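You operate a simulated robot arm through the tools that you are given. There is no shell and no other tool. Be economical: measure what you need, move in short steps, check, and stop when the job is done.

You are at the controls of a simulated robot arm. One attempt, no reset.

## Task
Mix the paint that the note names, at its speed, then switch off.
Fine: Seat the jar in the cup, swing the arm over it, set the dial, switch on and watch till the colour is even.

The check looks at the end state, three seconds after you hand in, the way a careful person would. Anything else that was tipped, shoved, dropped, spilled or broken makes it a failure.

## Robot
A 7-joint arm with a two-finger parallel gripper, fixed in place. Base frame: the origin is at the foot of the arm, x ahead of it, y to its left, z up. Units: mm, degrees, N and s.
With the tool pointing down near the work surface it reaches from about 200 to 680 mm from the base axis. Its first joint turns from -66.0 to 66.0 degrees. Payload 2.4 kg.
Tool frame: the origin (TCP) lies between the finger pads and is the grasp point; the fingertips stand 30 mm ahead of it; z points along the fingers, y is the line along which they close. Largest opening 94 mm; finger width 28, thickness 10; the body of the gripper, 50 by 96 mm, starts 55 mm behind the TCP.
Orientation is told as [roll, pitch, yaw] about the base's x, y, z axes, in that order, counted from this pose: with the fingers straight down and closing along the base's y, the tool's x points along the base's -x, its y along +y and its z along -z.

## Interface
- The arm moves only by the tool play_rows. Its argument "commands" is a list of rows, each a list of 3 entries, a list of its own where there are three numbers: the shift along the tool's x, y, z in mm, then the turn, a rotation vector about the tool's x, y, z in degrees, then the gripper command, from -1 (shut) to 1 (fully open), values between in proportion. In form: [[[tx, ty, tz], [wx, wy, wz], claw], ...]. A call has 1 to 20 rows; each row shifts and turns the commanded pose from where the row before left it, along the tool's axes as they then stand. Rows are played at 5 a second. More than 50 mm and 8.6 degrees between two rows, or a gripper value outside its range, and nothing of the call is played. Where a pose cannot be reached the arm comes as near as it can. A force on the tool above 40 N (or 10 N above the force at the start of the call, whichever is more), or a blocked arm, ends the call early, and 0.2 s more pass. Each finger travels about 153 mm/s and halts on what it meets, pressing with about 44 N; the grip force reading is that of the motor and also rises with nothing between the fingers. The clock runs only during rows and for 0.2 s after the last one: add rows that do not move to give the fingers time. The reply holds the time, the measured pose of the TCP, the force on the tool along the base axes, the opening and the grip force, in the units named above and with some noise, with the torque about the TCP (base axes, N m) and any sound that the robot's microphone picked up.
- Cameras (640 x 400 px; columns grow to the right, rows downward): "scene" is fixed at [35.2, 468.3, 1451.8]; the picture's right is [-0.79, -0.62, 0.00], its down [-0.31, 0.39, -0.87] and it looks along [0.54, -0.68, -0.50] (base axes); focal length 316 px, centre (320, 200). "wrist" rides on the gripper at [76, 14, -103] in the tool frame; the picture's right is [-0.18, 0.98, 0.00], its down [-0.75, -0.14, -0.64] and it looks along [-0.63, -0.12, 0.77] (tool axes); focal length 243 px, centre (320, 200). There is no depth. A picture from a camera that has moved, and an enlarged one, comes with that camera's place and axes in the base frame and with its lens.
- snapshot(camera): a new picture of that camera. No time passes.
- zoom(camera, box): a new picture of the part [left, top, right, bottom] of that camera's present view, enlarged. No time passes.
- close_job(): hands the job in; it is judged then, once.

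Work in short steps. Places have to be worked out from the pictures, the camera data and where the tool is seen: move nearer, look again, correct. Check each grasp and each placing, and mend what went wrong. You have 120 turns and 76 pictures in all, those below and enlarged ones among them. Open the gripper and draw the arm clear of the work before you hand the job in, unless the task says otherwise; then end with one line.

The tools are called after "Call:" as a command line: name --argument value ..., lists and objects as JSON in quotes. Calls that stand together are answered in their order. play_rows: Moves the arm, as the interface text tells. Its arguments: {"type":"object","properties":{"commands":{"type":"array"}},"required":["commands"]} The other tools are called the same way: snapshot (camera) takes a picture; zoom (camera, box) takes an enlarged picture of a part of a camera's view; close_job () hands the job in.

At the start:

```text
time_s: 0.0
position: [410.4, 46.8, 1143.6]
tool_rot: [0.0, 0.0, 0.0]
contact_force: [0.5, 0.4, -0.6]
ft_torque: [0.03, 0.01, -0.02]
finger_gap: 94.1
gripper_force: 0.0
```

scene: 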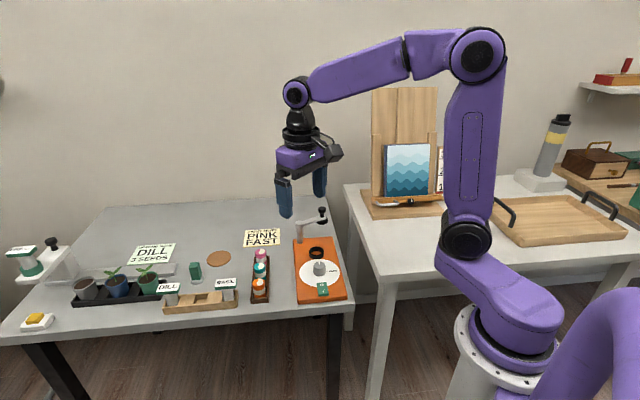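
wrist: 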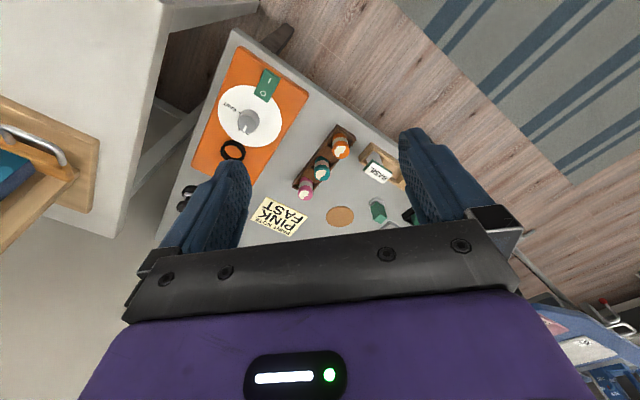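

The note reads PINK FAST; jars stand in a rack beside an orange mixer. I zoom in on the mixer region from both cameras.

Call:
zoom --camera "scene" --box '[230, 195, 360, 310]'

Call:
zoom --camera "wrist" --box '[150, 20, 410, 250]'

```text
3.48 times, centred on (295, 252) of scene
camera zoom: at [35.2, 468.3, 1451.8], right [-0.79, -0.62, 0.0], down [-0.31, 0.39, -0.87], along [0.54, -0.68, -0.5], focal length 1101 px, centre (407, 17)
```

zoom: 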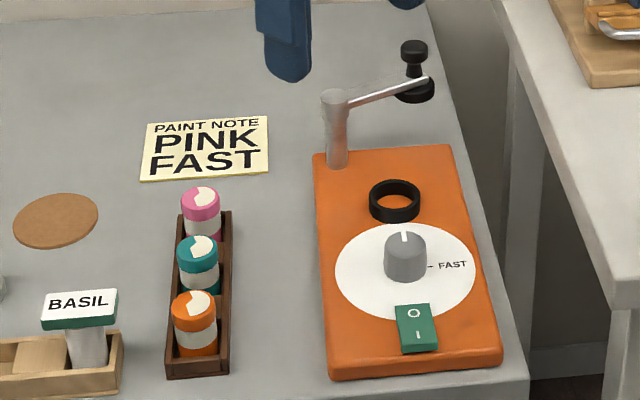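

```text
1.74 times, centred on (280, 135) of wrist
camera zoom: at [334.8, 60.2, 1245.5], right [0.18, 0.98, 0.0], down [0.75, -0.14, 0.64], along [0.63, -0.12, -0.77], focal length 422 px, centre (390, 313)
```

zoom: 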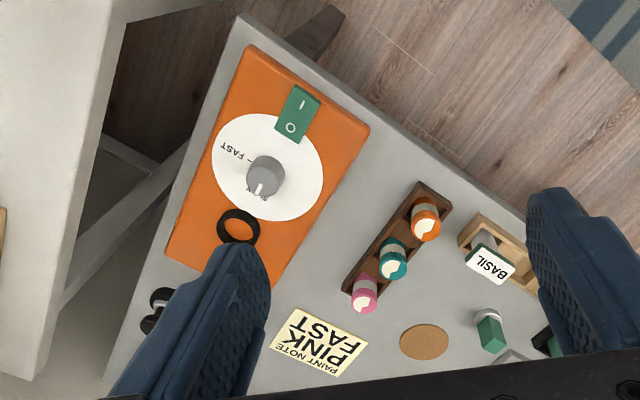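

The pink jar seems near (690,-45), the mixer near (500,-120), and the table around z≈720. I move nearer for a better look.

Call:
play_rows --commands '[[[-14, -21, 37], [0, 0, 0], 1], [[-14, -21, 37], [0, 0, 0], 1], [[-14, -21, 37], [0, 0, 0], 1], [[-14, -21, 37], [0, 0, 0], 1], [[-14, -21, 37], [0, 0, 0], 1], [[0, 0, 0], [0, 0, 0], 1]]'

Call:
snapshot --camera "wrist"

Call:
snapshot --camera "scene"

```text
time_s: 1.4
position: [481.8, -56.9, 960.6]
tool_rot: [0.0, -0.2, 0.0]
contact_force: [0.7, -0.1, -0.8]
ft_torque: [-0.05, -0.03, -0.01]
finger_gap: 94.0
gripper_force: 0.1
```

```text
71 pictures are left
camera wrist: at [406.0, -43.3, 1062.9], right [0.18, 0.98, 0.0], down [0.75, -0.14, 0.64], along [0.63, -0.12, -0.77], focal length 243 px, centre (320, 200)
```

wrist: 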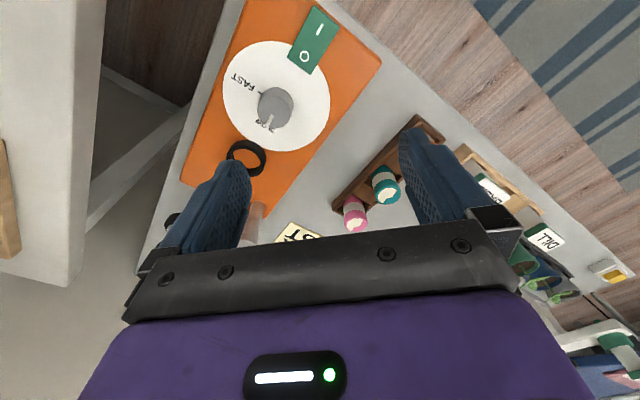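

```text
70 pictures are left
```

scene: 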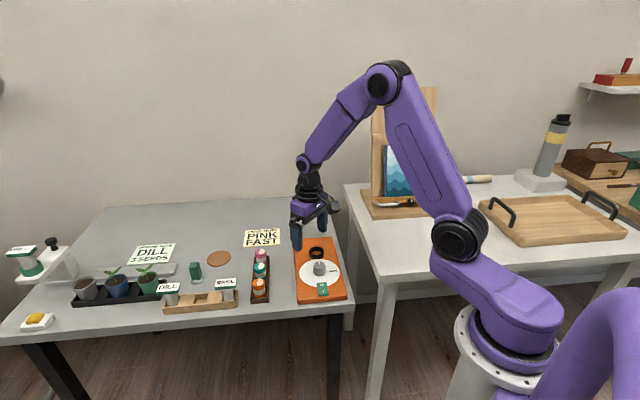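

Pink cap is at about (680,-42,770) and the rack runs along (0.58,-0.82). I move toward it and yaw −55° so that the fingers would close across the rack.

Call:
play_rows --commands '[[[-35, 9, 15], [0, 0, 0], 1], [[-35, 9, 15], [0, 0, 0], 1], [[-35, 9, 15], [0, 0, 0], 1], [[-35, 9, 15], [0, 0, 0], 1], [[0, 0, 0], [0, 0, 7.9], 1], [[0, 0, 0], [0, 0, 7.9], 1], [[0, 0, 0], [0, 0, 7.9], 1], [[0, 0, 0], [0, 0, 7.9], 1], [[0, 0, 0], [0, 0, 7.9], 1], [[0, 0, 0], [0, 0, 7.9], 1], [[0, 0, 0], [0, 0, 7.6], 1], [[0, 0, 0], [0, 0, 0], 1]]'

Call:
snapshot --camera "wrist"

Call:
zoom --camera "scene" --box '[220, 150, 380, 310]'

```text
time_s: 4.0
position: [619.2, -23.6, 897.7]
tool_rot: [0.0, 0.0, -55.0]
contact_force: [-1.0, -0.5, 0.0]
ft_torque: [0.03, -0.01, 0.01]
finger_gap: 93.9
gripper_force: 0.1
```

```text
69 pictures are left
camera wrist: at [588.9, 47.0, 1000.0], right [0.91, 0.41, 0.0], down [0.32, -0.7, 0.64], along [0.26, -0.59, -0.77], focal length 243 px, centre (320, 200)
```

wrist: 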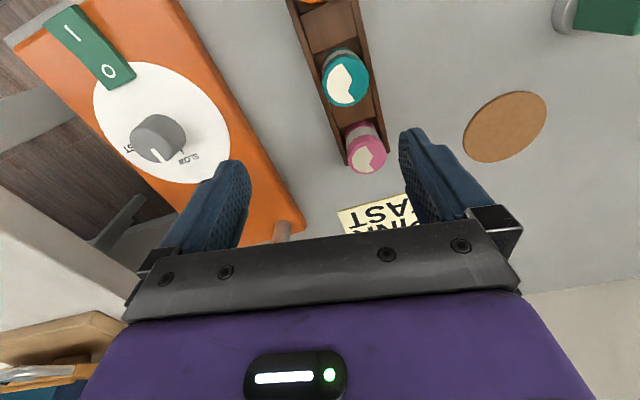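

```text
2.50 times, centred on (300, 230) of scene
camera zoom: at [35.2, 468.3, 1451.8], right [-0.79, -0.62, 0.0], down [-0.31, 0.39, -0.87], along [0.54, -0.68, -0.5], focal length 791 px, centre (370, 125)
```

zoom: 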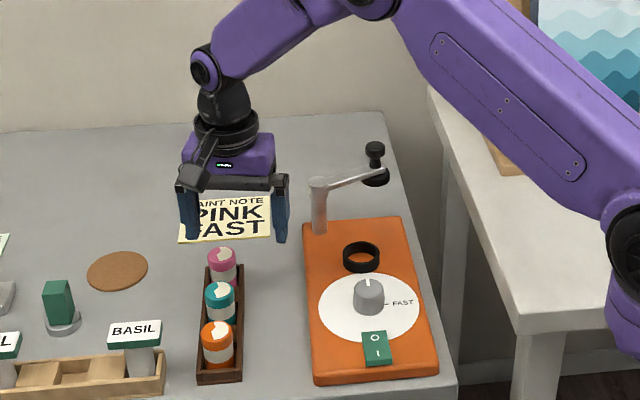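

Combining rays, the pink cap top is at about (677,-42,783). I move above it and lower a little.

Call:
play_rows --commands '[[[-24, 18.5, 15], [0, 0, 0], 1], [[-24, 18.5, 15], [0, 0, 0], 1], [[0, 0, 10], [0, 0, 0], 1], [[0, 0, 0], [0, 0, 0], 1]]'

Call:
snapshot --camera "wrist"

Call:
zoom --camera "scene" --box '[220, 190, 350, 310]'

```text
time_s: 5.0
position: [677.7, -40.1, 859.5]
tool_rot: [0.0, 0.0, -54.9]
contact_force: [-1.0, 0.6, -0.3]
ft_torque: [0.04, 0.01, 0.0]
finger_gap: 94.0
gripper_force: 0.1
```

```text
67 pictures are left
camera wrist: at [646.4, 30.5, 960.6], right [0.91, 0.41, 0.0], down [0.32, -0.7, 0.64], along [0.27, -0.58, -0.77], focal length 243 px, centre (320, 200)
```

wrist: 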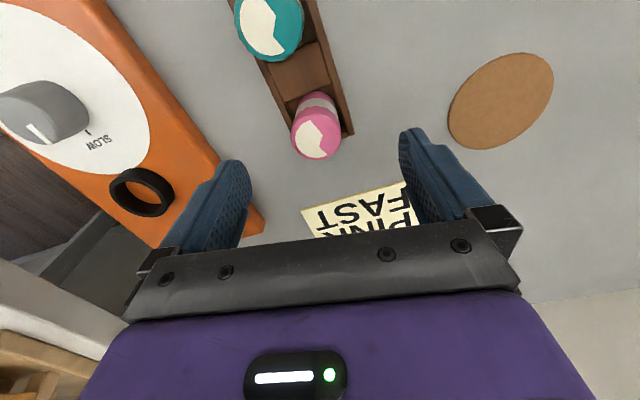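

```text
3.33 times, centred on (285, 250) of scene
camera zoom: at [35.2, 468.3, 1451.8], right [-0.79, -0.62, 0.0], down [-0.31, 0.39, -0.87], along [0.54, -0.68, -0.5], focal length 1055 px, centre (437, 33)
```

zoom: 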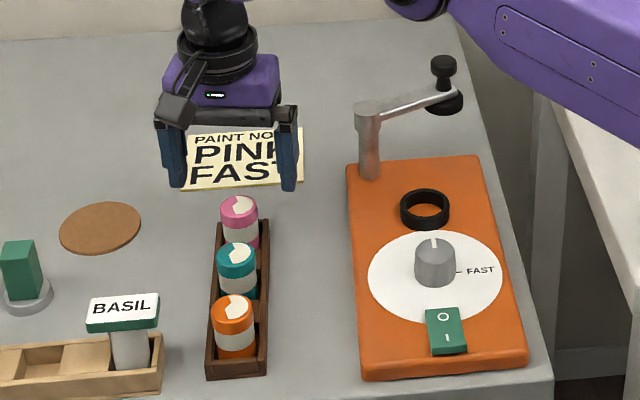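

The jar is nearly centred between the fingers. I lower 35 mm with the fingers wide around it and look again.

Call:
play_rows --commands '[[[0, -3, 18], [0, 0, 0], 1], [[0, -1, 17], [0, 0, 0], 1], [[0, 0, 0], [0, 0, 0], 1]]'

Call:
snapshot --camera "wrist"

Call:
zoom --camera "scene" --box '[240, 210, 290, 310]'

```text
time_s: 5.8
position: [674.2, -41.2, 823.7]
tool_rot: [0.1, 0.1, -55.1]
contact_force: [-0.3, -0.1, -1.0]
ft_torque: [-0.01, 0.0, 0.0]
finger_gap: 94.0
gripper_force: 0.1
```

```text
65 pictures are left
camera wrist: at [643.4, 27.9, 925.6], right [0.91, 0.41, 0.0], down [0.32, -0.7, 0.64], along [0.27, -0.58, -0.77], focal length 243 px, centre (320, 200)
```

wrist: 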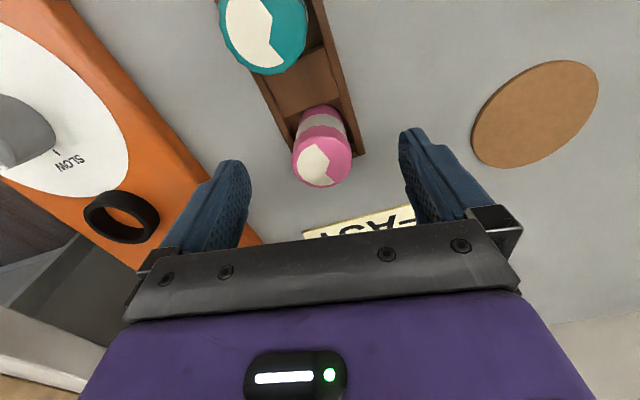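

```text
4.00 times, centred on (265, 260) of scene
camera zoom: at [35.2, 468.3, 1451.8], right [-0.79, -0.62, 0.0], down [-0.31, 0.39, -0.87], along [0.54, -0.68, -0.5], focal length 1266 px, centre (540, -40)
```

zoom: 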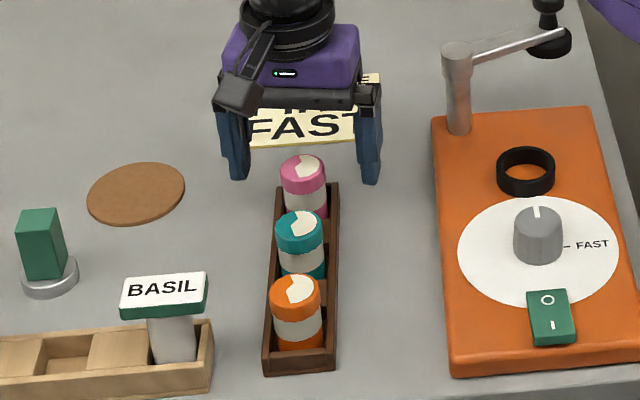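

The jar axis is within about 1 mm of the TCP and its cap top is at z≈799. I go down to z≈788 so the fingertips stay above the rack walls, and look before closing.

Call:
play_rows --commands '[[[-1, 0, 12], [0, 0, 0], 1], [[0, 0, 12], [0, 0, 0], 1], [[0, 0, 11], [0, 0, 0], 1], [[0, 0, 0], [0, 0, 0], 0.3], [[0, 0, 0], [0, 0, 0], 0.0], [[0, 0, 0], [0, 0, 0], 0.0]]'

Call:
snapshot --camera "wrist"

Call:
zoom --camera "scene" --box '[240, 210, 290, 310]'

```text
time_s: 7.2
position: [676.8, -40.5, 789.5]
tool_rot: [0.3, -0.2, -54.8]
contact_force: [17.8, 4.9, -10.7]
ft_torque: [-0.02, -0.93, 0.94]
finger_gap: 56.1
gripper_force: 45.1
```

```text
63 pictures are left
camera wrist: at [645.1, 28.5, 890.9], right [0.91, 0.42, 0.01], down [0.32, -0.7, 0.64], along [0.27, -0.58, -0.77], focal length 243 px, centre (320, 200)
```

wrist: 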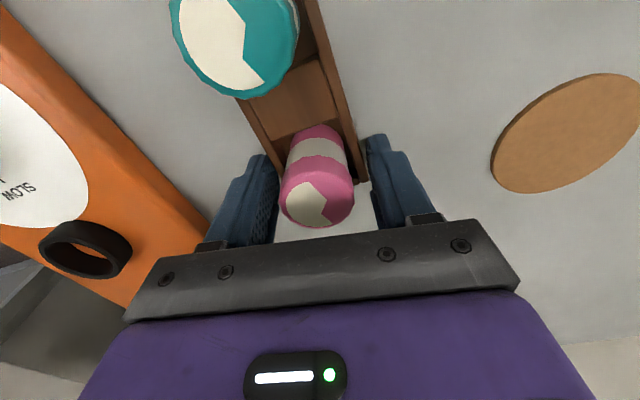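

```text
4.00 times, centred on (265, 260) of scene
camera zoom: at [35.8, 468.4, 1451.8], right [-0.79, -0.62, 0.0], down [-0.31, 0.39, -0.87], along [0.54, -0.68, -0.5], focal length 1266 px, centre (540, -40)
```

zoom: 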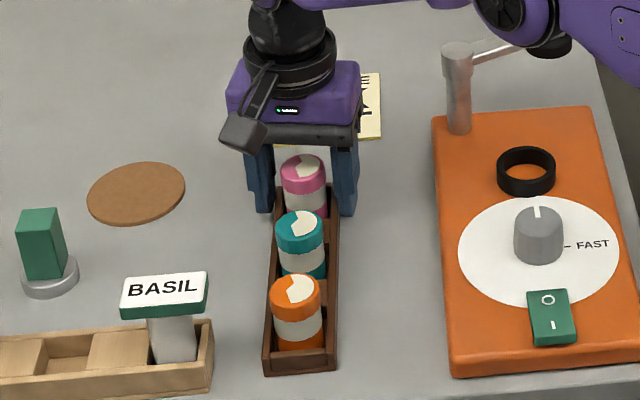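

The fingers met the rack walls (56 mm gap), so I was too low. I reopen, rise 12 mm and check nothing moved.

Call:
play_rows --commands '[[[0, 0, 0], [0, 0, 0], 0.6], [[0, 0, 0], [0, 0, 0], 0.6], [[0, 0, -12], [0, 0, 0], 0.6], [[0, 0, 0], [0, 0, 0], 0.6]]'

Call:
snapshot --camera "wrist"

Call:
zoom --camera "scene" --box '[240, 230, 290, 310]'

```text
time_s: 8.2
position: [675.1, -42.7, 801.0]
tool_rot: [0.1, 0.1, -55.1]
contact_force: [0.4, -0.1, 0.5]
ft_torque: [0.0, -0.05, 0.02]
finger_gap: 75.0
gripper_force: 0.1
```

```text
61 pictures are left
camera wrist: at [643.1, 26.3, 903.1], right [0.91, 0.41, 0.0], down [0.32, -0.7, 0.64], along [0.27, -0.58, -0.77], focal length 243 px, centre (320, 200)
```

wrist: 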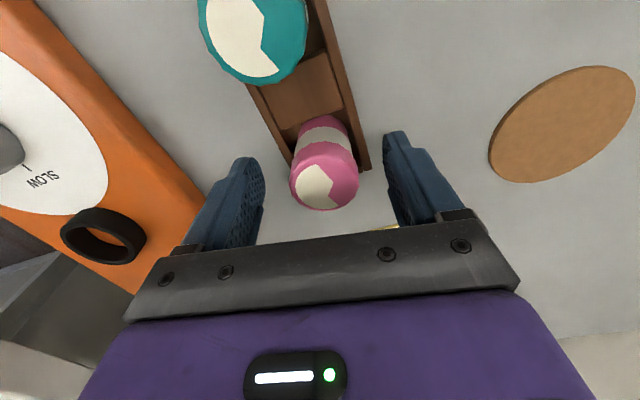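

```text
5.00 times, centred on (265, 270) of scene
camera zoom: at [35.2, 468.3, 1451.8], right [-0.79, -0.62, 0.0], down [-0.31, 0.39, -0.87], along [0.54, -0.68, -0.5], focal length 1582 px, centre (595, -150)
```

zoom: 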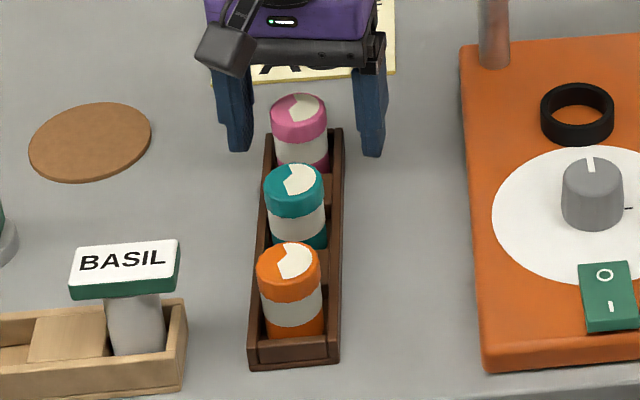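

Nothing shifted noticeably and the cap top is level with the TCP. I shift 2 mm along tool y and close here, with fingertips at about 771 above the rack walls.

Call:
play_rows --commands '[[[0, 2.5, 1], [0, 0, 0], 0.6], [[0, 0, 0], [0, 0, 0], 0.0], [[0, 0, 0], [0, 0, 0], -0.25], [[0, 0, 0], [0, 0, 0], -0.4], [[0, 0, 0], [0, 0, 0], -0.6], [[0, 0, 0], [0, 0, 0], -0.6]]'

Call:
snapshot --camera "wrist"

```text
time_s: 9.6
position: [676.9, -41.4, 800.1]
tool_rot: [0.0, 0.1, -55.0]
contact_force: [-4.6, 0.3, 9.3]
ft_torque: [0.05, 0.13, 0.04]
finger_gap: 35.0
gripper_force: 44.0
```

```text
59 pictures are left
camera wrist: at [645.5, 27.5, 902.5], right [0.91, 0.41, 0.0], down [0.32, -0.7, 0.64], along [0.27, -0.58, -0.77], focal length 243 px, centre (320, 200)
```

wrist: 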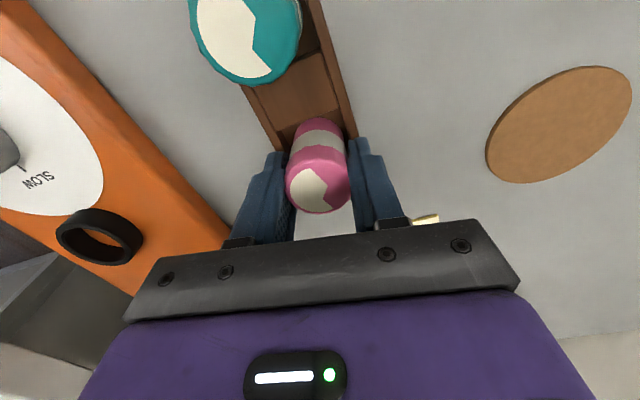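

The jar is gripped (35 mm gap, 44 N). I lift it straight up and check that the rack stays behind.

Call:
play_rows --commands '[[[0, 0, -15], [0, 0, 0], -0.6], [[0, 0, -20], [0, 0, 0], -0.6], [[0, 0, -25], [0, 0, 0], -0.6], [[0, 0, -30], [0, 0, 0], -0.6], [[0, 0, 0], [0, 0, 0], -0.6]]'

Call:
zoom --camera "scene" --box '[230, 200, 360, 310]'

Call:
snapshot --camera "wrist"

```text
time_s: 10.8
position: [676.8, -42.4, 889.7]
tool_rot: [0.0, 0.0, -55.0]
contact_force: [0.4, -0.2, -0.2]
ft_torque: [0.0, 0.01, -0.02]
finger_gap: 18.6
gripper_force: 0.1
```

```text
3.64 times, centred on (295, 255) of scene
camera zoom: at [35.2, 468.3, 1451.8], right [-0.79, -0.62, 0.0], down [-0.31, 0.39, -0.87], along [0.54, -0.68, -0.5], focal length 1151 px, centre (411, 0)
```

zoom: 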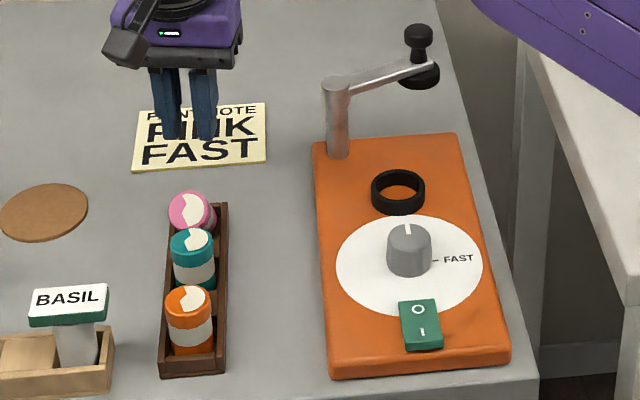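

```text
57 pictures are left
camera wrist: at [645.4, 27.1, 991.4], right [0.91, 0.41, 0.0], down [0.32, -0.7, 0.64], along [0.27, -0.58, -0.77], focal length 243 px, centre (320, 200)
```

wrist: 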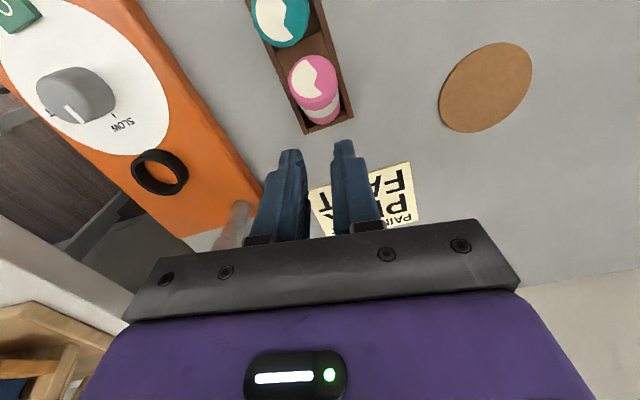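

The jar slipped out on the way up and now leans in its rack bay. I zoom in to see how it lies.

Call:
zoom --camera "wrist" --box '[220, 0, 400, 150]'

Call:
zoom --camera "scene" --box '[255, 240, 285, 310]'

```text
2.67 times, centred on (310, 75) of wrist
camera zoom: at [645.4, 27.1, 991.4], right [0.91, 0.41, 0.0], down [0.32, -0.7, 0.64], along [0.27, -0.58, -0.77], focal length 647 px, centre (347, 533)
```

zoom: 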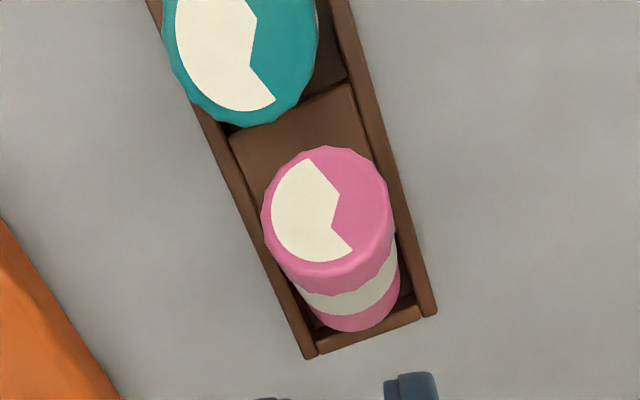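

```text
5.71 times, centred on (270, 275) of scene
camera zoom: at [35.2, 468.3, 1451.8], right [-0.79, -0.62, 0.0], down [-0.31, 0.39, -0.87], along [0.54, -0.68, -0.5], focal length 1808 px, centre (606, -229)
```

zoom: 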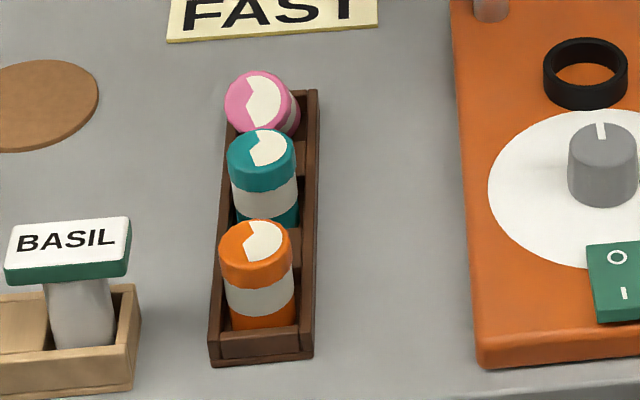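

To resolve depth properly, I open the fingers and shift 50 mm along tool x for a good stereo baseline on the leaning jar.

Call:
play_rows --commands '[[[25, 0, 0], [0, 0, 0], 1], [[25, 0, 0], [0, 0, 0], 1], [[0, 0, 0], [0, 0, 0], 1]]'

Call:
zoom --camera "wrist" --box '[220, 20, 420, 220]'

```text
time_s: 11.6
position: [649.4, -0.1, 888.6]
tool_rot: [-0.2, 0.0, -55.0]
contact_force: [0.0, 0.1, 0.1]
ft_torque: [0.0, -0.02, 0.01]
finger_gap: 93.7
gripper_force: 0.0
```

```text
2.00 times, centred on (320, 120) of wrist
camera zoom: at [617.7, 69.7, 991.0], right [0.91, 0.41, 0.0], down [0.32, -0.7, 0.64], along [0.27, -0.58, -0.77], focal length 485 px, centre (320, 360)
```

zoom: 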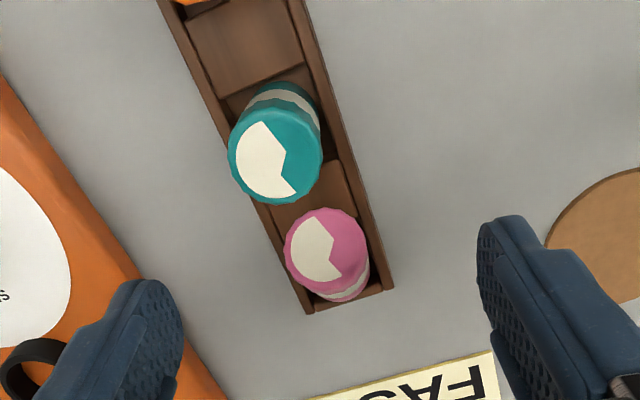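

Stereo gives a rack yaw of about −45° (not −55°), wall tops at z≈766, and the leaning cap top centre at about (657,-12,811) with 33° of lean along the rack. I yaw to −45°, tilt the tool 25° along the lean and line up above the jar.

Call:
play_rows --commands '[[[0, 0, 0], [0, 0, -5], 1], [[0, 0, 0], [0, 0, -5], 1], [[0, 0, 0], [0, -6.25, 0], 1], [[0, 0, 0], [0, -6.25, 0], 1], [[0, 0, 0], [0, -6.25, 0], 1], [[0, 0, 0], [0, -6.25, 0], 1], [[18.9, -3, 10], [0, 0, 0], 1], [[0, 0, 7], [0, 0, 0], 1], [[0, 0, 0], [0, 0, 0], 1]]'

Call:
snapshot --camera "wrist"

Call:
zoom --camera "scene" --box '[230, 200, 310, 310]'

```text
time_s: 13.6
position: [641.0, 3.7, 867.8]
tool_rot: [0.0, -25.1, -45.1]
contact_force: [-0.7, -0.8, 0.6]
ft_torque: [-0.03, 0.03, -0.02]
finger_gap: 94.0
gripper_force: 0.0
```

```text
53 pictures are left
camera wrist: at [571.5, 92.6, 926.5], right [0.81, 0.58, 0.08], down [0.19, -0.39, 0.9], along [0.55, -0.72, -0.43], focal length 243 px, centre (320, 200)
```

wrist: 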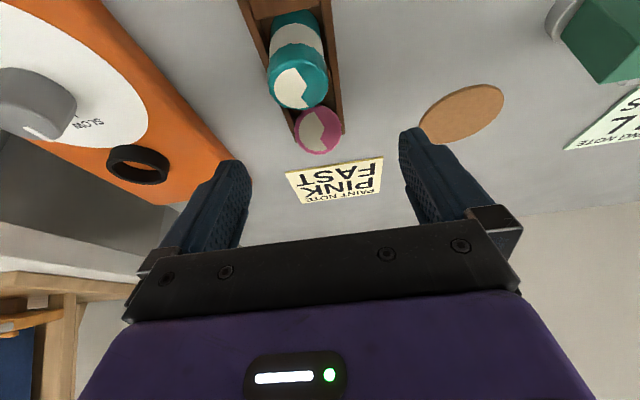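

```text
3.64 times, centred on (270, 255) of scene
camera zoom: at [35.2, 468.3, 1451.8], right [-0.79, -0.62, 0.0], down [-0.31, 0.39, -0.87], along [0.54, -0.68, -0.5], focal length 1151 px, centre (502, 0)
```

zoom: 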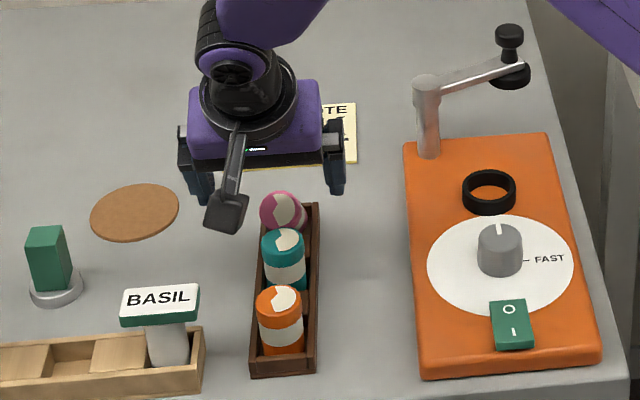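

The view confirms the cap centre about 60 mm ahead of the TCP and nearly central. I advance along the tool axis and then close, slowly.

Call:
play_rows --commands '[[[3, -1.5, 20], [0, 0, 0], 1], [[0, 0, 20], [0, 0, 0], 1], [[0, 0, 16], [0, 0, 0], 1], [[0, 0, 13], [0, 0, 0], 1], [[0, 0, 0], [0, 0, 0], 0.4], [[0, 0, 0], [0, 0, 0], 0.4]]'

Call:
zoom --camera "wrist" --box '[200, 60, 440, 260]'

Call:
zoom --camera "scene" --box '[240, 220, 300, 310]'

```text
time_s: 15.0
position: [657.2, -15.8, 801.2]
tool_rot: [0.0, -25.0, -45.0]
contact_force: [0.1, 0.2, -0.7]
ft_torque: [-0.01, 0.01, -0.02]
finger_gap: 65.7
gripper_force: 0.1
```

```text
2.00 times, centred on (320, 160) of wrist
camera zoom: at [589.3, 72.8, 861.4], right [0.81, 0.58, 0.08], down [0.19, -0.39, 0.9], along [0.55, -0.72, -0.43], focal length 485 px, centre (320, 280)
```

zoom: 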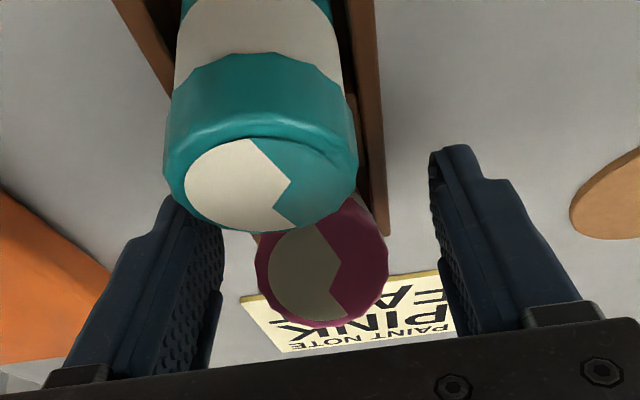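

```text
4.44 times, centred on (270, 265) of scene
camera zoom: at [35.2, 468.3, 1451.8], right [-0.79, -0.62, 0.0], down [-0.31, 0.39, -0.87], along [0.54, -0.68, -0.5], focal length 1406 px, centre (542, -89)
```

zoom: 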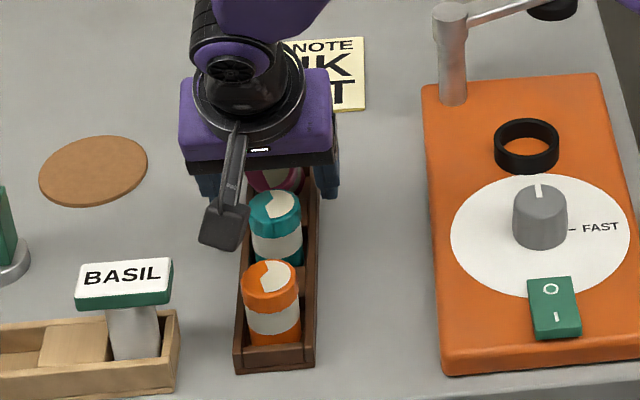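

The cap is centred with its top at TCP level. I close and then lift just a little to test the grip.

Call:
play_rows --commands '[[[0, 0, 0], [0, 0, 0], 0.0], [[0, 0, 0], [0, 0, 0], -0.3], [[0, 0, 0], [0, 0, 0], -1], [[0, 0, 0], [0, 0, 0], -1], [[0, 0, 0], [0, 0, 0], -1]]'

Call:
zoom --camera "wrist" --box '[200, 60, 440, 260]'

```text
time_s: 16.2
position: [656.0, -18.1, 800.9]
tool_rot: [-0.4, -24.9, -45.1]
contact_force: [-16.8, -16.5, 0.2]
ft_torque: [-0.14, 0.12, 0.46]
finger_gap: 50.5
gripper_force: 45.0
```

```text
2.00 times, centred on (320, 160) of wrist
camera zoom: at [588.0, 70.3, 860.8], right [0.82, 0.57, 0.07], down [0.19, -0.39, 0.9], along [0.54, -0.72, -0.43], focal length 485 px, centre (320, 280)
```

zoom: 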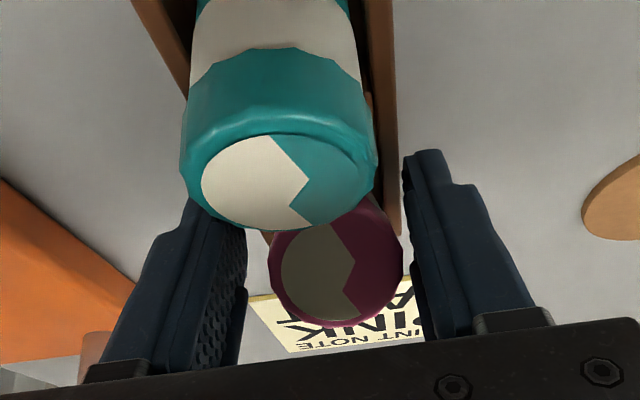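

The tips pinched the rack walls again (50.5 mm gap). I open, back off 7 mm along the tool axis and close again.

Call:
play_rows --commands '[[[0, 0, 0], [0, 0, 0], 0.4], [[0, 0, 0], [0, 0, 0], 0.4], [[0, 0, -7], [0, 0, 0], 0.4], [[0, 0, 0], [0, 0, 0], 0.0], [[0, 0, 0], [0, 0, 0], -0.3], [[0, 0, 0], [0, 0, 0], -1], [[0, 0, 0], [0, 0, 0], -1]]'

Call:
zoom --camera "wrist" --box '[200, 60, 440, 260]'

```text
time_s: 17.8
position: [654.9, -14.3, 808.2]
tool_rot: [-0.2, -25.0, -45.1]
contact_force: [-6.0, -6.2, 4.7]
ft_torque: [-0.29, 0.22, -0.3]
finger_gap: 33.5
gripper_force: 44.0
```

```text
2.00 times, centred on (320, 160) of wrist
camera zoom: at [586.7, 73.7, 868.8], right [0.81, 0.58, 0.08], down [0.19, -0.39, 0.9], along [0.55, -0.72, -0.43], focal length 485 px, centre (320, 280)
```

zoom: 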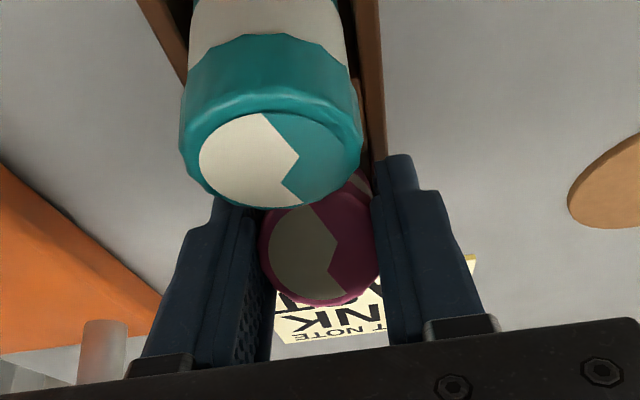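

Gripped at 33.5 mm. I lift 8 mm straight up as a test.

Call:
play_rows --commands '[[[-1.7, 0, -3.6], [0, 0, 0], -1], [[-1.7, 0, -3.6], [0, 0, 0], -1], [[0, 0, 0], [0, 0, 0], -1]]'

Call:
zoom --camera "wrist" --box '[200, 60, 440, 260]'

```text
time_s: 18.6
position: [656.0, -12.8, 817.2]
tool_rot: [0.2, -25.1, -45.0]
contact_force: [-1.8, -2.7, -0.6]
ft_torque: [-0.13, 0.04, -0.09]
finger_gap: 33.8
gripper_force: 44.3
```

```text
2.00 times, centred on (320, 160) of wrist
camera zoom: at [586.5, 75.7, 877.0], right [0.81, 0.58, 0.08], down [0.19, -0.39, 0.9], along [0.55, -0.72, -0.43], focal length 485 px, centre (320, 280)
```

zoom: 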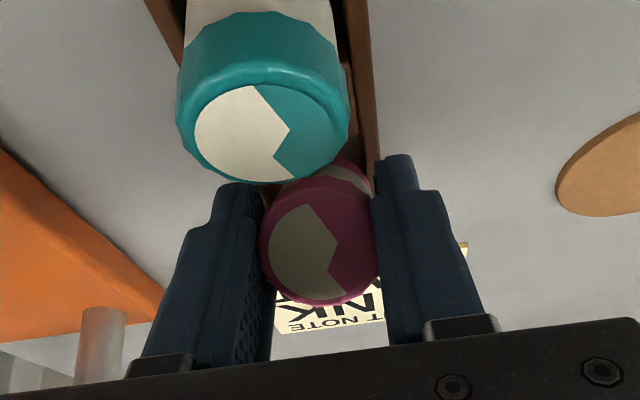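

The jar rises with the gripper. I continue slowly upward.

Call:
play_rows --commands '[[[-3, 0, -6.4], [0, 0, 0], -1], [[-3, 0, -6.4], [0, 0, 0], -1], [[-3, 0, -6.4], [0, 0, 0], -1], [[-3, 0, -6.4], [0, 0, 0], -1], [[0, 0, 0], [0, 0, 0], -1]]'

Call:
snapshot --camera "wrist"

Call:
zoom --camera "scene" --box '[240, 210, 310, 310]'

```text
time_s: 19.8
position: [655.6, -13.8, 845.6]
tool_rot: [-0.1, -25.0, -44.9]
contact_force: [0.5, -0.1, -0.4]
ft_torque: [0.01, -0.01, 0.01]
finger_gap: 33.7
gripper_force: 44.4
```

```text
46 pictures are left
camera wrist: at [586.1, 74.4, 905.5], right [0.81, 0.58, 0.08], down [0.19, -0.39, 0.9], along [0.55, -0.72, -0.43], focal length 243 px, centre (320, 200)
```

wrist: 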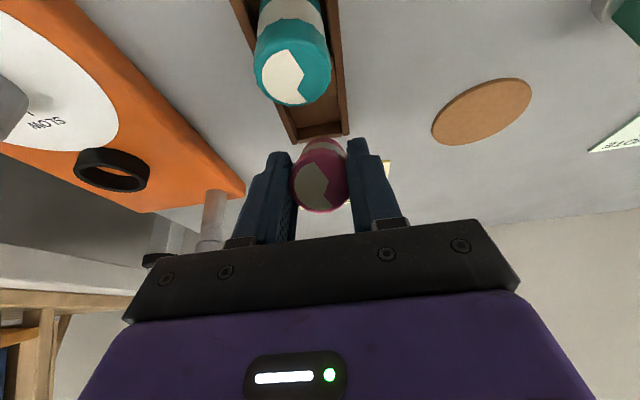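

```text
4.00 times, centred on (275, 260) of scene
camera zoom: at [35.2, 468.3, 1451.8], right [-0.79, -0.62, 0.0], down [-0.31, 0.39, -0.87], along [0.54, -0.68, -0.5], focal length 1266 px, centre (500, -40)
```

zoom: 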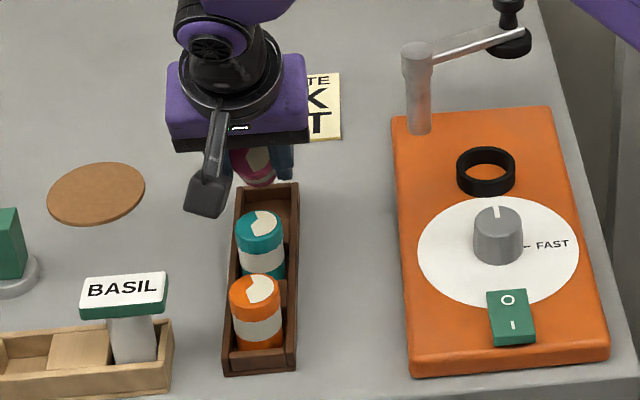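

The jar is held. I lift another 60 mm, bring the tool upright and check the jar's attitude.

Call:
play_rows --commands '[[[-6.4, 0, -13.6], [0, 0, 0], -1], [[-6.4, 0, -13.6], [0, 0, 0], -1], [[-6.4, 0, -13.6], [0, 0, 0], -1], [[-6.4, 0, -13.6], [0, 0, 0], -1], [[0, 0, 0], [0, 5, 0], -1], [[0, 0, 0], [0, 5, 0], -1], [[0, 0, 0], [0, 5, 0], -1], [[0, 0, 0], [0, 5, 0], -1], [[0, 0, 0], [0, 5, 0], -1], [[0, 0, 0], [0, 0, 0], -1]]'

Call:
snapshot --camera "wrist"

Call:
zoom --camera "scene" --box '[230, 190, 330, 310]'

```text
time_s: 22.0
position: [654.9, -15.3, 905.2]
tool_rot: [0.0, 0.0, -44.8]
contact_force: [0.0, 0.1, -0.8]
ft_torque: [-0.01, 0.01, 0.01]
finger_gap: 33.7
gripper_force: 43.8
```

```text
44 pictures are left
camera wrist: at [611.8, 48.6, 1007.4], right [0.82, 0.57, 0.0], down [0.43, -0.63, 0.64], along [0.36, -0.53, -0.77], focal length 243 px, centre (320, 200)
```

wrist: 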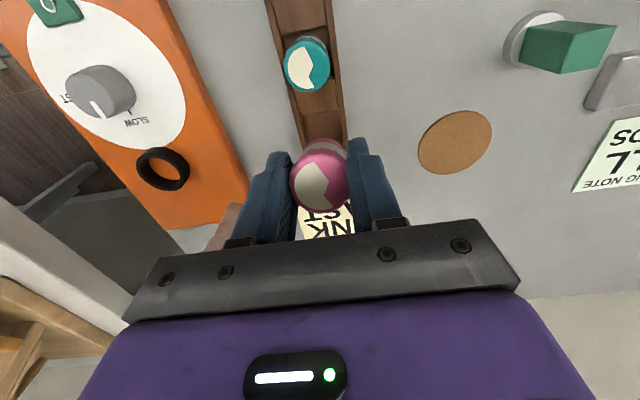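

```text
3.33 times, centred on (280, 250) of scene
camera zoom: at [35.2, 468.3, 1451.8], right [-0.79, -0.62, 0.0], down [-0.31, 0.39, -0.87], along [0.54, -0.68, -0.5], focal length 1055 px, centre (453, 33)
```

zoom: 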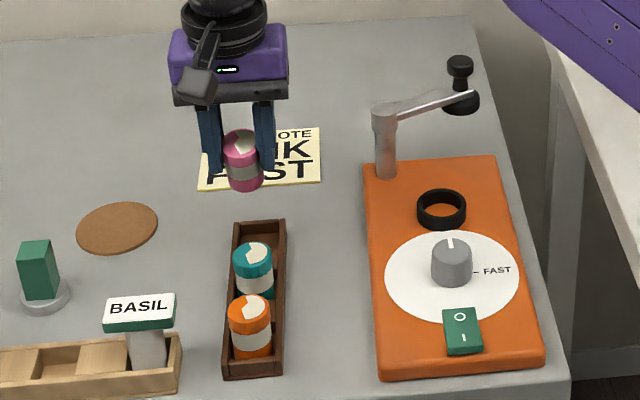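

The jar is securely held. I zoom on it to compare its tilt with the upright jars.

Call:
zoom --camera "scene" --box '[280, 215, 320, 255]'

Call:
zoom --camera "scene" --box '[285, 220, 330, 310]'

Call:
zoom --camera "wrist" --box '[260, 110, 400, 220]'

```text
10.00 times, centred on (300, 235) of scene
camera zoom: at [35.2, 468.3, 1451.8], right [-0.79, -0.62, 0.0], down [-0.31, 0.39, -0.87], along [0.54, -0.68, -0.5], focal length 3164 px, centre (520, -150)
```

zoom: 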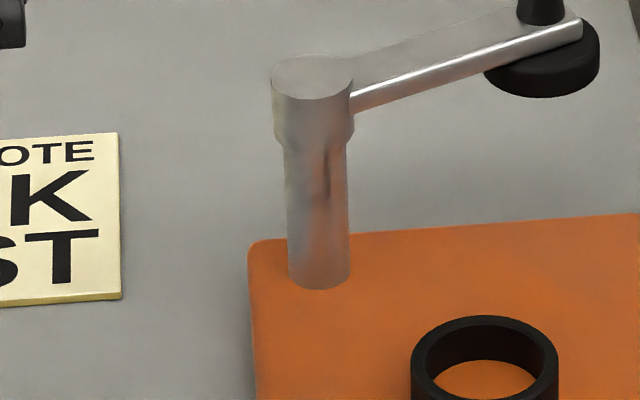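

```text
4.44 times, centred on (308, 265) of scene
camera zoom: at [35.2, 468.3, 1451.8], right [-0.79, -0.62, 0.0], down [-0.31, 0.39, -0.87], along [0.54, -0.68, -0.5], focal length 1406 px, centre (376, -89)
```

zoom: 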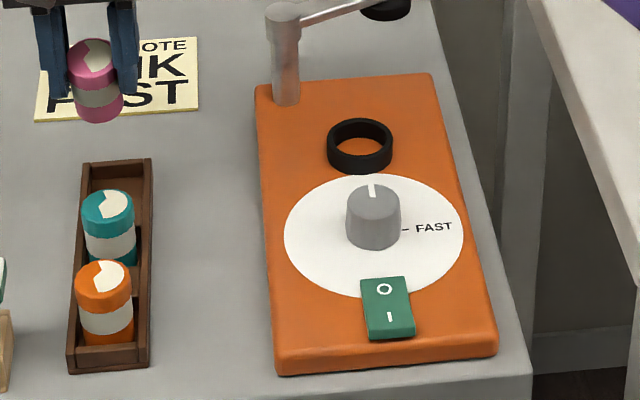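

```text
3.64 times, centred on (330, 165) of wrist
camera zoom: at [611.8, 48.6, 1007.4], right [0.82, 0.57, 0.0], down [0.43, -0.63, 0.64], along [0.36, -0.53, -0.77], focal length 882 px, centre (284, 327)
```

zoom: 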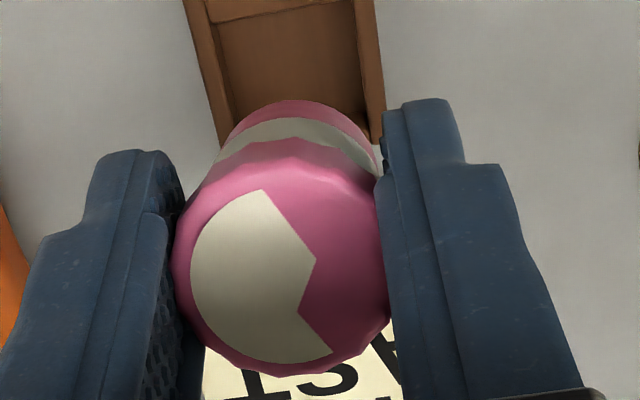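

The jar still leans about 8° toward the camera relative to the tool, and the cup is at about (553,-168) with its rim near z≈781. I rotate 8° more so the jar is vertical, and carry it over the cup at this height.

Call:
play_rows --commands '[[[0, 0, 0], [0, 4, 0], -1], [[0, 0, 0], [0, 4, 0], -1], [[-3.5, -18, -0.5], [0, 0, 0], -1], [[-7.1, -36, -1], [0, 0, 0], -1], [[-7.1, -36, -1], [0, 0, 0], -1], [[-7.1, -36, -1], [0, 0, 0], -1], [[-7.1, -36, -1], [0, 0, 0], -1], [[-3.5, -18, -0.5], [0, 0, 0], -1], [[0, 0, 0], [0, 0, 0], -1]]'

Call:
snapshot --camera "wrist"

Call:
zoom --camera "scene" --box '[280, 190, 360, 310]'

```text
time_s: 24.0
position: [551.5, -165.2, 905.1]
tool_rot: [-0.1, 8.1, -45.1]
contact_force: [0.6, 0.0, -1.0]
ft_torque: [-0.01, 0.0, 0.0]
finger_gap: 34.0
gripper_force: 44.5
```

```text
39 pictures are left
camera wrist: at [519.8, -113.5, 1016.6], right [0.82, 0.57, -0.03], down [0.49, -0.69, 0.53], along [0.28, -0.45, -0.85], focal length 243 px, centre (320, 200)
```

wrist: 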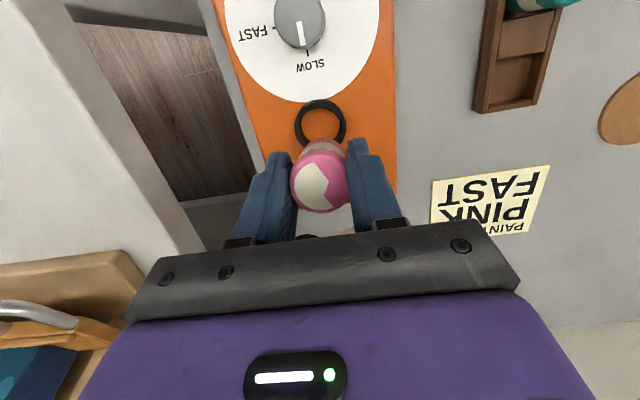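

```text
3.33 times, centred on (320, 250) of scene
camera zoom: at [35.2, 468.3, 1451.8], right [-0.79, -0.62, 0.0], down [-0.31, 0.39, -0.87], along [0.54, -0.68, -0.5], focal length 1055 px, centre (320, 33)
```

zoom: 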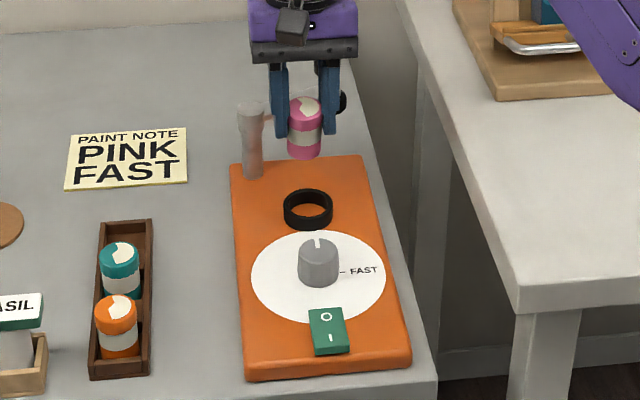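

The jar appears directly above the cup to within about 1–2 mm. I descend 45 mm straight down and check again.

Call:
play_rows --commands '[[[-2.1, 0, 14.9], [0, 0, 0], -1], [[-2.1, 0, 14.9], [0, 0, 0], -1], [[-2.1, 0, 14.9], [0, 0, 0], -1], [[0, 0, 0], [0, 0, 0], -1]]'

Call:
zoom --camera "wrist" --box '[220, 60, 420, 220]'

Call:
zoom --camera "scene" --box '[295, 210, 345, 270]'

```text
time_s: 25.0
position: [554.5, -166.5, 860.8]
tool_rot: [0.0, 8.0, -45.0]
contact_force: [0.5, -0.1, -0.6]
ft_torque: [-0.02, -0.03, -0.01]
finger_gap: 33.7
gripper_force: 43.9
```

```text
2.50 times, centred on (320, 140) of wrist
camera zoom: at [521.9, -113.4, 972.8], right [0.82, 0.57, -0.03], down [0.49, -0.69, 0.53], along [0.28, -0.45, -0.85], focal length 606 px, centre (320, 350)
```

zoom: 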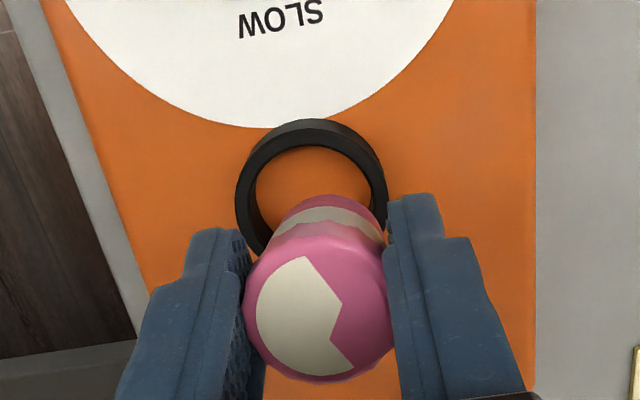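

```text
6.67 times, centred on (320, 240) of scene
camera zoom: at [35.2, 468.3, 1451.8], right [-0.79, -0.62, 0.0], down [-0.31, 0.39, -0.87], along [0.54, -0.68, -0.5], focal length 2110 px, centre (320, -67)
```

zoom: 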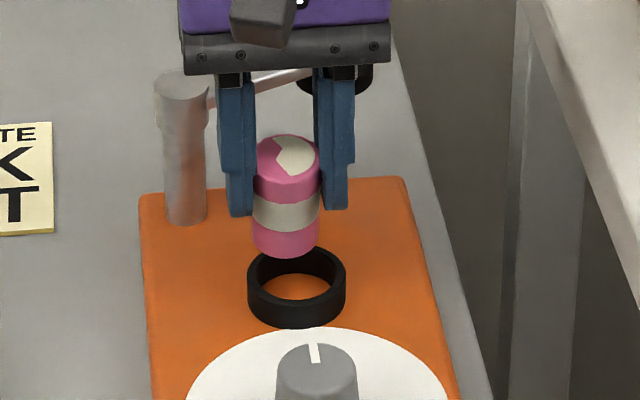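

Jar bottom is at about z≈810. The cap ellipse shows the jar still leans about 7° along the rack axis, and the jar needs about −4 mm in Y and +3.5 mm in X. I apply both and recheck.

Call:
play_rows --commands '[[[0, 0, 0], [0, 3.5, 0], -1], [[0, 0, 0], [0, 3.5, 0], -1], [[3.4, -4, 0.9], [0, 0, 0], -1], [[0, 0, 0], [0, 0, 0], -1]]'

Call:
zoom --camera "wrist" --box '[220, 60, 420, 220]'

Call:
zoom --camera "scene" --box '[295, 210, 345, 270]'

```text
time_s: 26.0
position: [547.5, -167.9, 860.8]
tool_rot: [0.1, 15.0, -45.1]
contact_force: [0.2, 0.3, -0.2]
ft_torque: [-0.02, 0.03, 0.0]
finger_gap: 33.6
gripper_force: 43.6
```

```text
2.50 times, centred on (320, 140) of wrist
camera zoom: at [526.2, -124.5, 979.1], right [0.82, 0.57, -0.05], down [0.53, -0.73, 0.42], along [0.21, -0.37, -0.9], focal length 606 px, centre (320, 350)
```

zoom: 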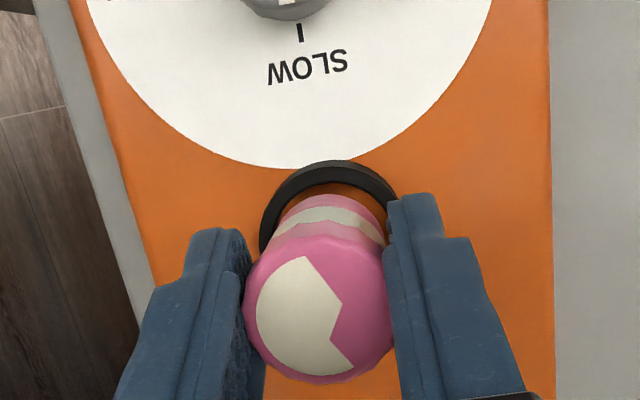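

```text
6.67 times, centred on (320, 240) of scene
camera zoom: at [35.2, 468.3, 1451.8], right [-0.79, -0.62, 0.0], down [-0.31, 0.39, -0.87], along [0.54, -0.68, -0.5], focal length 2110 px, centre (320, -67)
```

zoom: 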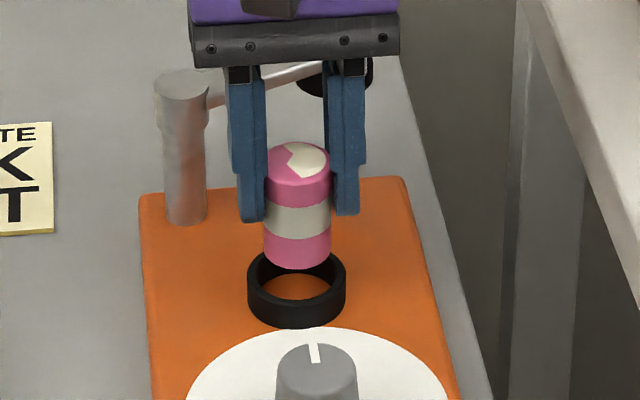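

Jar and cup now agree within 1 mm (both near (549.5,-167.6)) and the jar is upright. I lower 26 mm into the rim and check.

Call:
play_rows --commands '[[[-2.6, 0, 9.7], [0, 0, 0], -1], [[-2.1, 0, 7.7], [0, 0, 0], -1], [[-2.1, 0, 7.7], [0, 0, 0], -1], [[0, 0, 0], [0, 0, 0], -1]]'

Call:
zoom --camera "wrist" --box '[220, 60, 420, 220]'

Call:
zoom --camera "scene" --box '[295, 210, 345, 270]'

```text
time_s: 27.0
position: [550.6, -168.6, 837.0]
tool_rot: [0.2, 14.6, -45.0]
contact_force: [2.5, -2.5, 34.6]
ft_torque: [-0.09, 0.42, -0.03]
finger_gap: 33.9
gripper_force: 43.8
```

```text
2.50 times, centred on (320, 140) of wrist
camera zoom: at [526.7, -125.5, 955.0], right [0.82, 0.57, -0.04], down [0.53, -0.73, 0.43], along [0.21, -0.38, -0.9], focal length 606 px, centre (320, 350)
```

zoom: 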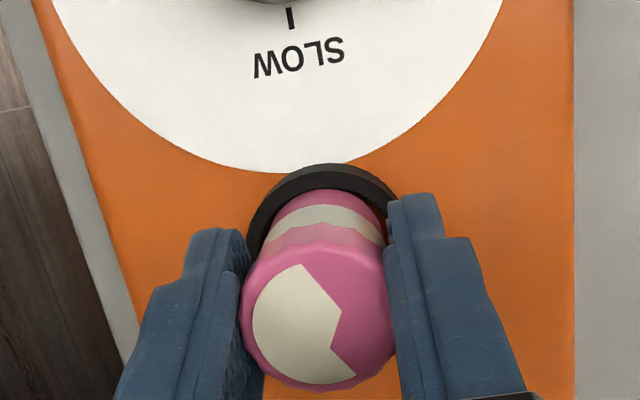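

```text
6.67 times, centred on (320, 240) of scene
camera zoom: at [34.6, 468.4, 1451.8], right [-0.79, -0.62, 0.0], down [-0.31, 0.39, -0.87], along [0.54, -0.68, -0.5], focal length 2110 px, centre (320, -67)
```

zoom: 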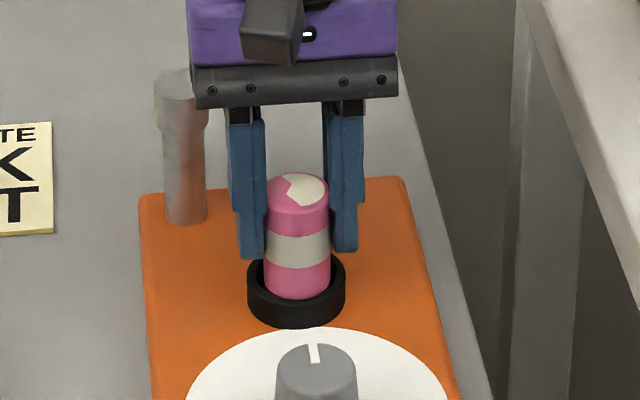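

There is 35 N of upward contact at z=837. I need to know whether the jar is on the cup floor or on its rim, so I zoom closer.

Call:
zoom --camera "scene" --box '[310, 232, 332, 262]'

Call:
zoom --camera "wrist" --box '[280, 110, 370, 180]'

```text
13.33 times, centred on (321, 247) of scene
camera zoom: at [34.6, 468.4, 1451.8], right [-0.79, -0.62, 0.0], down [-0.31, 0.39, -0.87], along [0.54, -0.68, -0.5], focal length 4219 px, centre (307, -427)
```

zoom: 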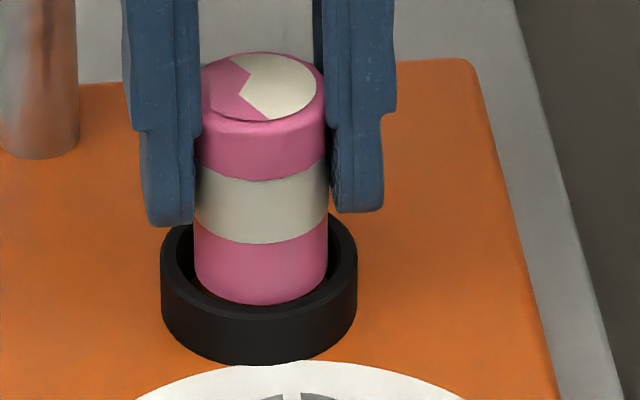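

```text
5.71 times, centred on (325, 145) of wrist
camera zoom: at [526.7, -125.5, 955.0], right [0.82, 0.57, -0.04], down [0.53, -0.73, 0.43], along [0.21, -0.38, -0.9], focal length 1386 px, centre (291, 514)
```

zoom: 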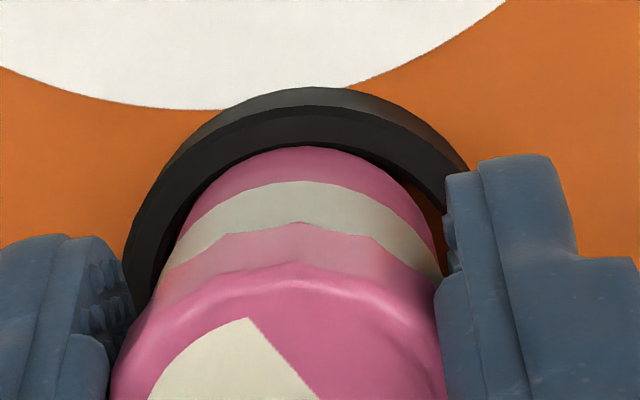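

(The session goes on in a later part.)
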